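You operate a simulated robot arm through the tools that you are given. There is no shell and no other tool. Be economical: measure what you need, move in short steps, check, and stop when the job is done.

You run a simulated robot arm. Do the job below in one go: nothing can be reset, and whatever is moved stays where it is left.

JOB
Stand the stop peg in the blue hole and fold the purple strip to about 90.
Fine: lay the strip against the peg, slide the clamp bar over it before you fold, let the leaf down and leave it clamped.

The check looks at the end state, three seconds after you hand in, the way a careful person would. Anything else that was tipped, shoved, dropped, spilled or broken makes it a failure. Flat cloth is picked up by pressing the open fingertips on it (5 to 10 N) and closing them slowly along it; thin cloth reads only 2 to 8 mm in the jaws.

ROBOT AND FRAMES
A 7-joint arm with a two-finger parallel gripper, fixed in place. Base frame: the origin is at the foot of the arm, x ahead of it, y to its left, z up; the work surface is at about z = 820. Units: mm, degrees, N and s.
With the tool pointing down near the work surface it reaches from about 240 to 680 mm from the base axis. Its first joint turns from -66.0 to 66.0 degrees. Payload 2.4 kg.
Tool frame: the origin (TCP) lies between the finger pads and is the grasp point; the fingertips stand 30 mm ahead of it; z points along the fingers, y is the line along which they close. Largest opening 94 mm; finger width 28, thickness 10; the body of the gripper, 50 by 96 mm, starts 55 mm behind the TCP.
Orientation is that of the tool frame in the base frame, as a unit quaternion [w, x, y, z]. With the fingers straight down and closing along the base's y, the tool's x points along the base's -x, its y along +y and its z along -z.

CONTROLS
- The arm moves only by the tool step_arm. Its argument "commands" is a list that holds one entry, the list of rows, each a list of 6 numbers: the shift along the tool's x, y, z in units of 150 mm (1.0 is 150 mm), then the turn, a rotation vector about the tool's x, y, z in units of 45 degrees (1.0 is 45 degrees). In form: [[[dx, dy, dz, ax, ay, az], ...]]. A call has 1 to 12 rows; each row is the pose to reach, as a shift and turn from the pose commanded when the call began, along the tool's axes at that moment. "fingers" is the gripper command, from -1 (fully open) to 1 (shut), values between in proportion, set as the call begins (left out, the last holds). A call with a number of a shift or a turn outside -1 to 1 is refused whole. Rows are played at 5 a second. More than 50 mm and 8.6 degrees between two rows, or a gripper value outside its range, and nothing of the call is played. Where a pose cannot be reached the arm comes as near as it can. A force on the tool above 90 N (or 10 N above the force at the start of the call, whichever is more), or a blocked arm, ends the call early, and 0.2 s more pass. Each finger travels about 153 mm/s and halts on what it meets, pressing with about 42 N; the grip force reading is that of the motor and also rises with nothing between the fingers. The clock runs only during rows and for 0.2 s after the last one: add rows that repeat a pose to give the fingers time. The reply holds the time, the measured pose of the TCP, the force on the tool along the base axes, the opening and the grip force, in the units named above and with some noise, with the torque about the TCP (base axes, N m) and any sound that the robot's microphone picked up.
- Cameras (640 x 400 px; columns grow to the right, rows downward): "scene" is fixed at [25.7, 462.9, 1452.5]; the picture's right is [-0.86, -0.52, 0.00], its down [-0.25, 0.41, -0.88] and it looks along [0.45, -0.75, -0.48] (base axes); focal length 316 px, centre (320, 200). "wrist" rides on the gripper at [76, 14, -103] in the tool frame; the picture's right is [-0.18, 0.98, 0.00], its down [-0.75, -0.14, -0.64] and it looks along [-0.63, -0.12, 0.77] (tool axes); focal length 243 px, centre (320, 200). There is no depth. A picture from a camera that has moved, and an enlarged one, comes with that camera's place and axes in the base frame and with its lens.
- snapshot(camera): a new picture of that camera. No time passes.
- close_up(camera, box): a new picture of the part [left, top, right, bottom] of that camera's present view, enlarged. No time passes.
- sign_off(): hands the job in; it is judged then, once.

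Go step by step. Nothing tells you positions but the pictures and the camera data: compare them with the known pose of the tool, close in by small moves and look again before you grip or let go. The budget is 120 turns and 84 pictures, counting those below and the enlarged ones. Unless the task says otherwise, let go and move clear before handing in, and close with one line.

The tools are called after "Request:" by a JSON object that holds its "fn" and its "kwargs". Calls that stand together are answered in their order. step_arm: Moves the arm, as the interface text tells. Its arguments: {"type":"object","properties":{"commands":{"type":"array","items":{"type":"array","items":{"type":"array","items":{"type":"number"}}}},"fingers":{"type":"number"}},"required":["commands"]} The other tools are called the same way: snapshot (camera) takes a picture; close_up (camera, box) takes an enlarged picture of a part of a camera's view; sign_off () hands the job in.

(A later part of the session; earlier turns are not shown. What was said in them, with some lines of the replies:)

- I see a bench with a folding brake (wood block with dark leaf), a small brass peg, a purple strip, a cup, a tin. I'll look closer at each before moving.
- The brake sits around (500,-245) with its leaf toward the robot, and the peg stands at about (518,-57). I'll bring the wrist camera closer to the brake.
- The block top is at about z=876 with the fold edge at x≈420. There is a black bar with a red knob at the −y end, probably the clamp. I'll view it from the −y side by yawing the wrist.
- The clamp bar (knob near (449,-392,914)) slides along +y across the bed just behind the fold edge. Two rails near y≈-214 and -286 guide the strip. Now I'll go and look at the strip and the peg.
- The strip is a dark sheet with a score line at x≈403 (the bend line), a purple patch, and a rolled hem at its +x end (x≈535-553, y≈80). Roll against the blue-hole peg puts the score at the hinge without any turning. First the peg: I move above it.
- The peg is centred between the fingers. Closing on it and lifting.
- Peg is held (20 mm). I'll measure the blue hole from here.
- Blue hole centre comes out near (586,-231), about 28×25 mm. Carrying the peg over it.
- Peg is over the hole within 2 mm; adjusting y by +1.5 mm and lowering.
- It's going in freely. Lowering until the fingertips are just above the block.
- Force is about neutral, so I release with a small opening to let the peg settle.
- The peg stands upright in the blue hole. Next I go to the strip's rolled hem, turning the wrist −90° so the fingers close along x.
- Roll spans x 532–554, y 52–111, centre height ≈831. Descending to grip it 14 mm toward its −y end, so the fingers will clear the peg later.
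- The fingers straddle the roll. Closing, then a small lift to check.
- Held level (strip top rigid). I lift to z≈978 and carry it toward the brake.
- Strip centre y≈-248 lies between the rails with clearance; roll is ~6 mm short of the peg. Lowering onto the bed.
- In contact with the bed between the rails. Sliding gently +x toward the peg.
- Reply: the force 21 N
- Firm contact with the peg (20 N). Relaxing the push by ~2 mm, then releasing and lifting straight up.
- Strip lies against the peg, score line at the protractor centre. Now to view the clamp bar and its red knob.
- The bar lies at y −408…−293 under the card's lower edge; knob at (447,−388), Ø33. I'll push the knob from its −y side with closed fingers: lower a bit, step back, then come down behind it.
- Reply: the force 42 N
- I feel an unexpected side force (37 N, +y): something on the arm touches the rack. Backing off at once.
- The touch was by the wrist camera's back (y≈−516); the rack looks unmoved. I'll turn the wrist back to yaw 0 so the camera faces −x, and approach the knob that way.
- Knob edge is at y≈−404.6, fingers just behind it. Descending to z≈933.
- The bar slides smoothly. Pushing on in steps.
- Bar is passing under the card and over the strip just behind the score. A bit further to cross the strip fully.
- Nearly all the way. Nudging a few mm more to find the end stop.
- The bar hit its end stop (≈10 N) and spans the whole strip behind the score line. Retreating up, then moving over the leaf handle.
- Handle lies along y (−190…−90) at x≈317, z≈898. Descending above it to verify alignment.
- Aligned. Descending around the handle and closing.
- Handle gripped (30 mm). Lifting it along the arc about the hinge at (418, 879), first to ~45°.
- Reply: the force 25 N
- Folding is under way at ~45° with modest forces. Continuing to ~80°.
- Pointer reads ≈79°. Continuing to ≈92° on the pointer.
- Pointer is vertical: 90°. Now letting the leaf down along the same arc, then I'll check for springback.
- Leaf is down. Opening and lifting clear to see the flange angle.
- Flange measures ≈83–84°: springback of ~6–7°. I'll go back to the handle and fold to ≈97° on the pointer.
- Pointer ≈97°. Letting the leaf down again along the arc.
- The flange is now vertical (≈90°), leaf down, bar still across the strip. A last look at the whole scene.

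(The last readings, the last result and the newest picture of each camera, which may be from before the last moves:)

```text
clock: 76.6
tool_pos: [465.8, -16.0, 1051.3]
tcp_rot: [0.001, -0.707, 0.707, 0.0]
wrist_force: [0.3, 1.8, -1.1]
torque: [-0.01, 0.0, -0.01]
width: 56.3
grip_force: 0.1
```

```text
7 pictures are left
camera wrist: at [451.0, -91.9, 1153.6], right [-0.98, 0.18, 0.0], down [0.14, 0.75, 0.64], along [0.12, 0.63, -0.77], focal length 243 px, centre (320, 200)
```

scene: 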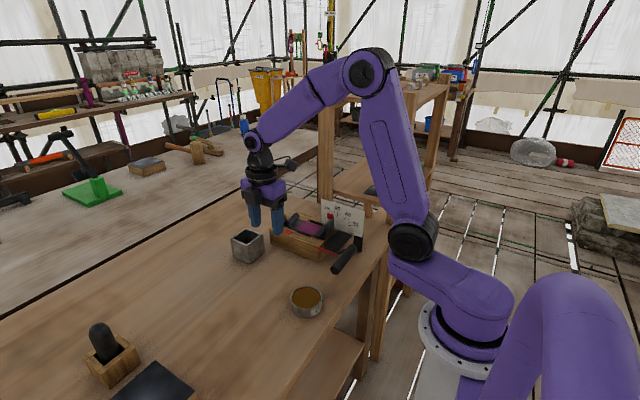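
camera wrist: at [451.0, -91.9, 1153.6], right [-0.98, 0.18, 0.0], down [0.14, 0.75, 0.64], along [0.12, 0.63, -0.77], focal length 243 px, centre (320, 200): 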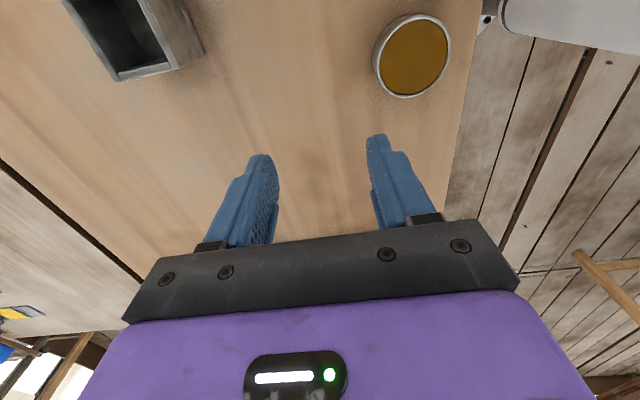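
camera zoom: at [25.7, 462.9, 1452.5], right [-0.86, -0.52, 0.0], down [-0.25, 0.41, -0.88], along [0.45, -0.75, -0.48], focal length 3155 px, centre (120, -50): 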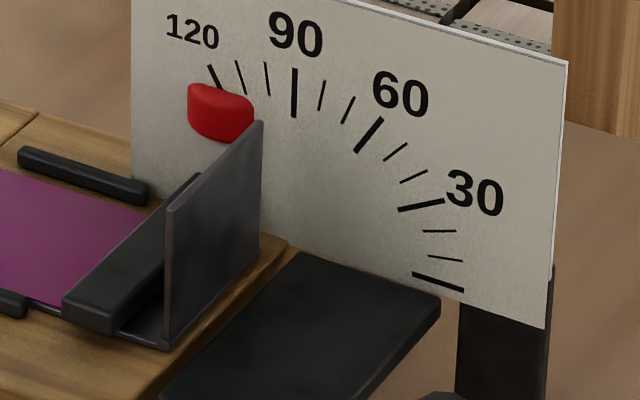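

Everything else stands where it was. I'll clear the view once more to confirm the peg and roll.

Request:
{"fn": "step_arm", "kwargs": {"commands": [[[-0.2, 0, -0.2, 0, 0, 0], [-0.45, 0, -0.4, 0, 0, 0], [-0.7, 0, -0.6, 0, 0, 0], [-0.7, 0, -0.6, 0, 0, 0]]]}}

Request:
{"fn": "close_up", "kwargs": {"camera": "scene", "box": [255, 180, 375, 280]}}

```text
clock: 77.6
tool_pos: [464.8, 90.1, 1141.9]
tcp_rot: [0.0, 0.707, -0.707, 0.0]
wrist_force: [-0.6, -1.5, 0.9]
torque: [-0.01, -0.02, 0.01]
width: 56.3
grip_force: 0.0
```

```text
4.00 times, centred on (315, 230) of scene
camera zoom: at [25.7, 462.9, 1452.5], right [-0.86, -0.52, 0.0], down [-0.25, 0.41, -0.88], along [0.45, -0.75, -0.48], focal length 1262 px, centre (340, 80)
```

zoom: 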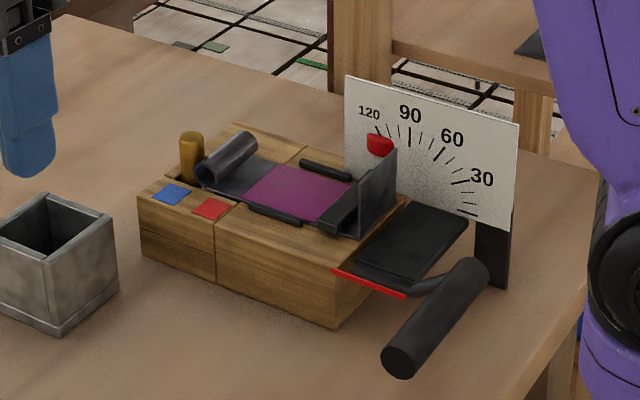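

The peg is upright in the blue hole, and the strip lies against it, clamped and folded to about 90. The leaf is down and the arm is clear, so I'm handing in.

Request:
{"fn": "sign_off", "kwargs": {}}

```text
The job is handed in.
```

The stop peg stands in the blue hole, and the purple strip lies against it, folded to about 90°. The clamp bar is still over the strip and the leaf is down. On the way, the back of the wrist camera pressed the rack behind the bench at about 37 N; I backed off and saw no sign that it had moved.
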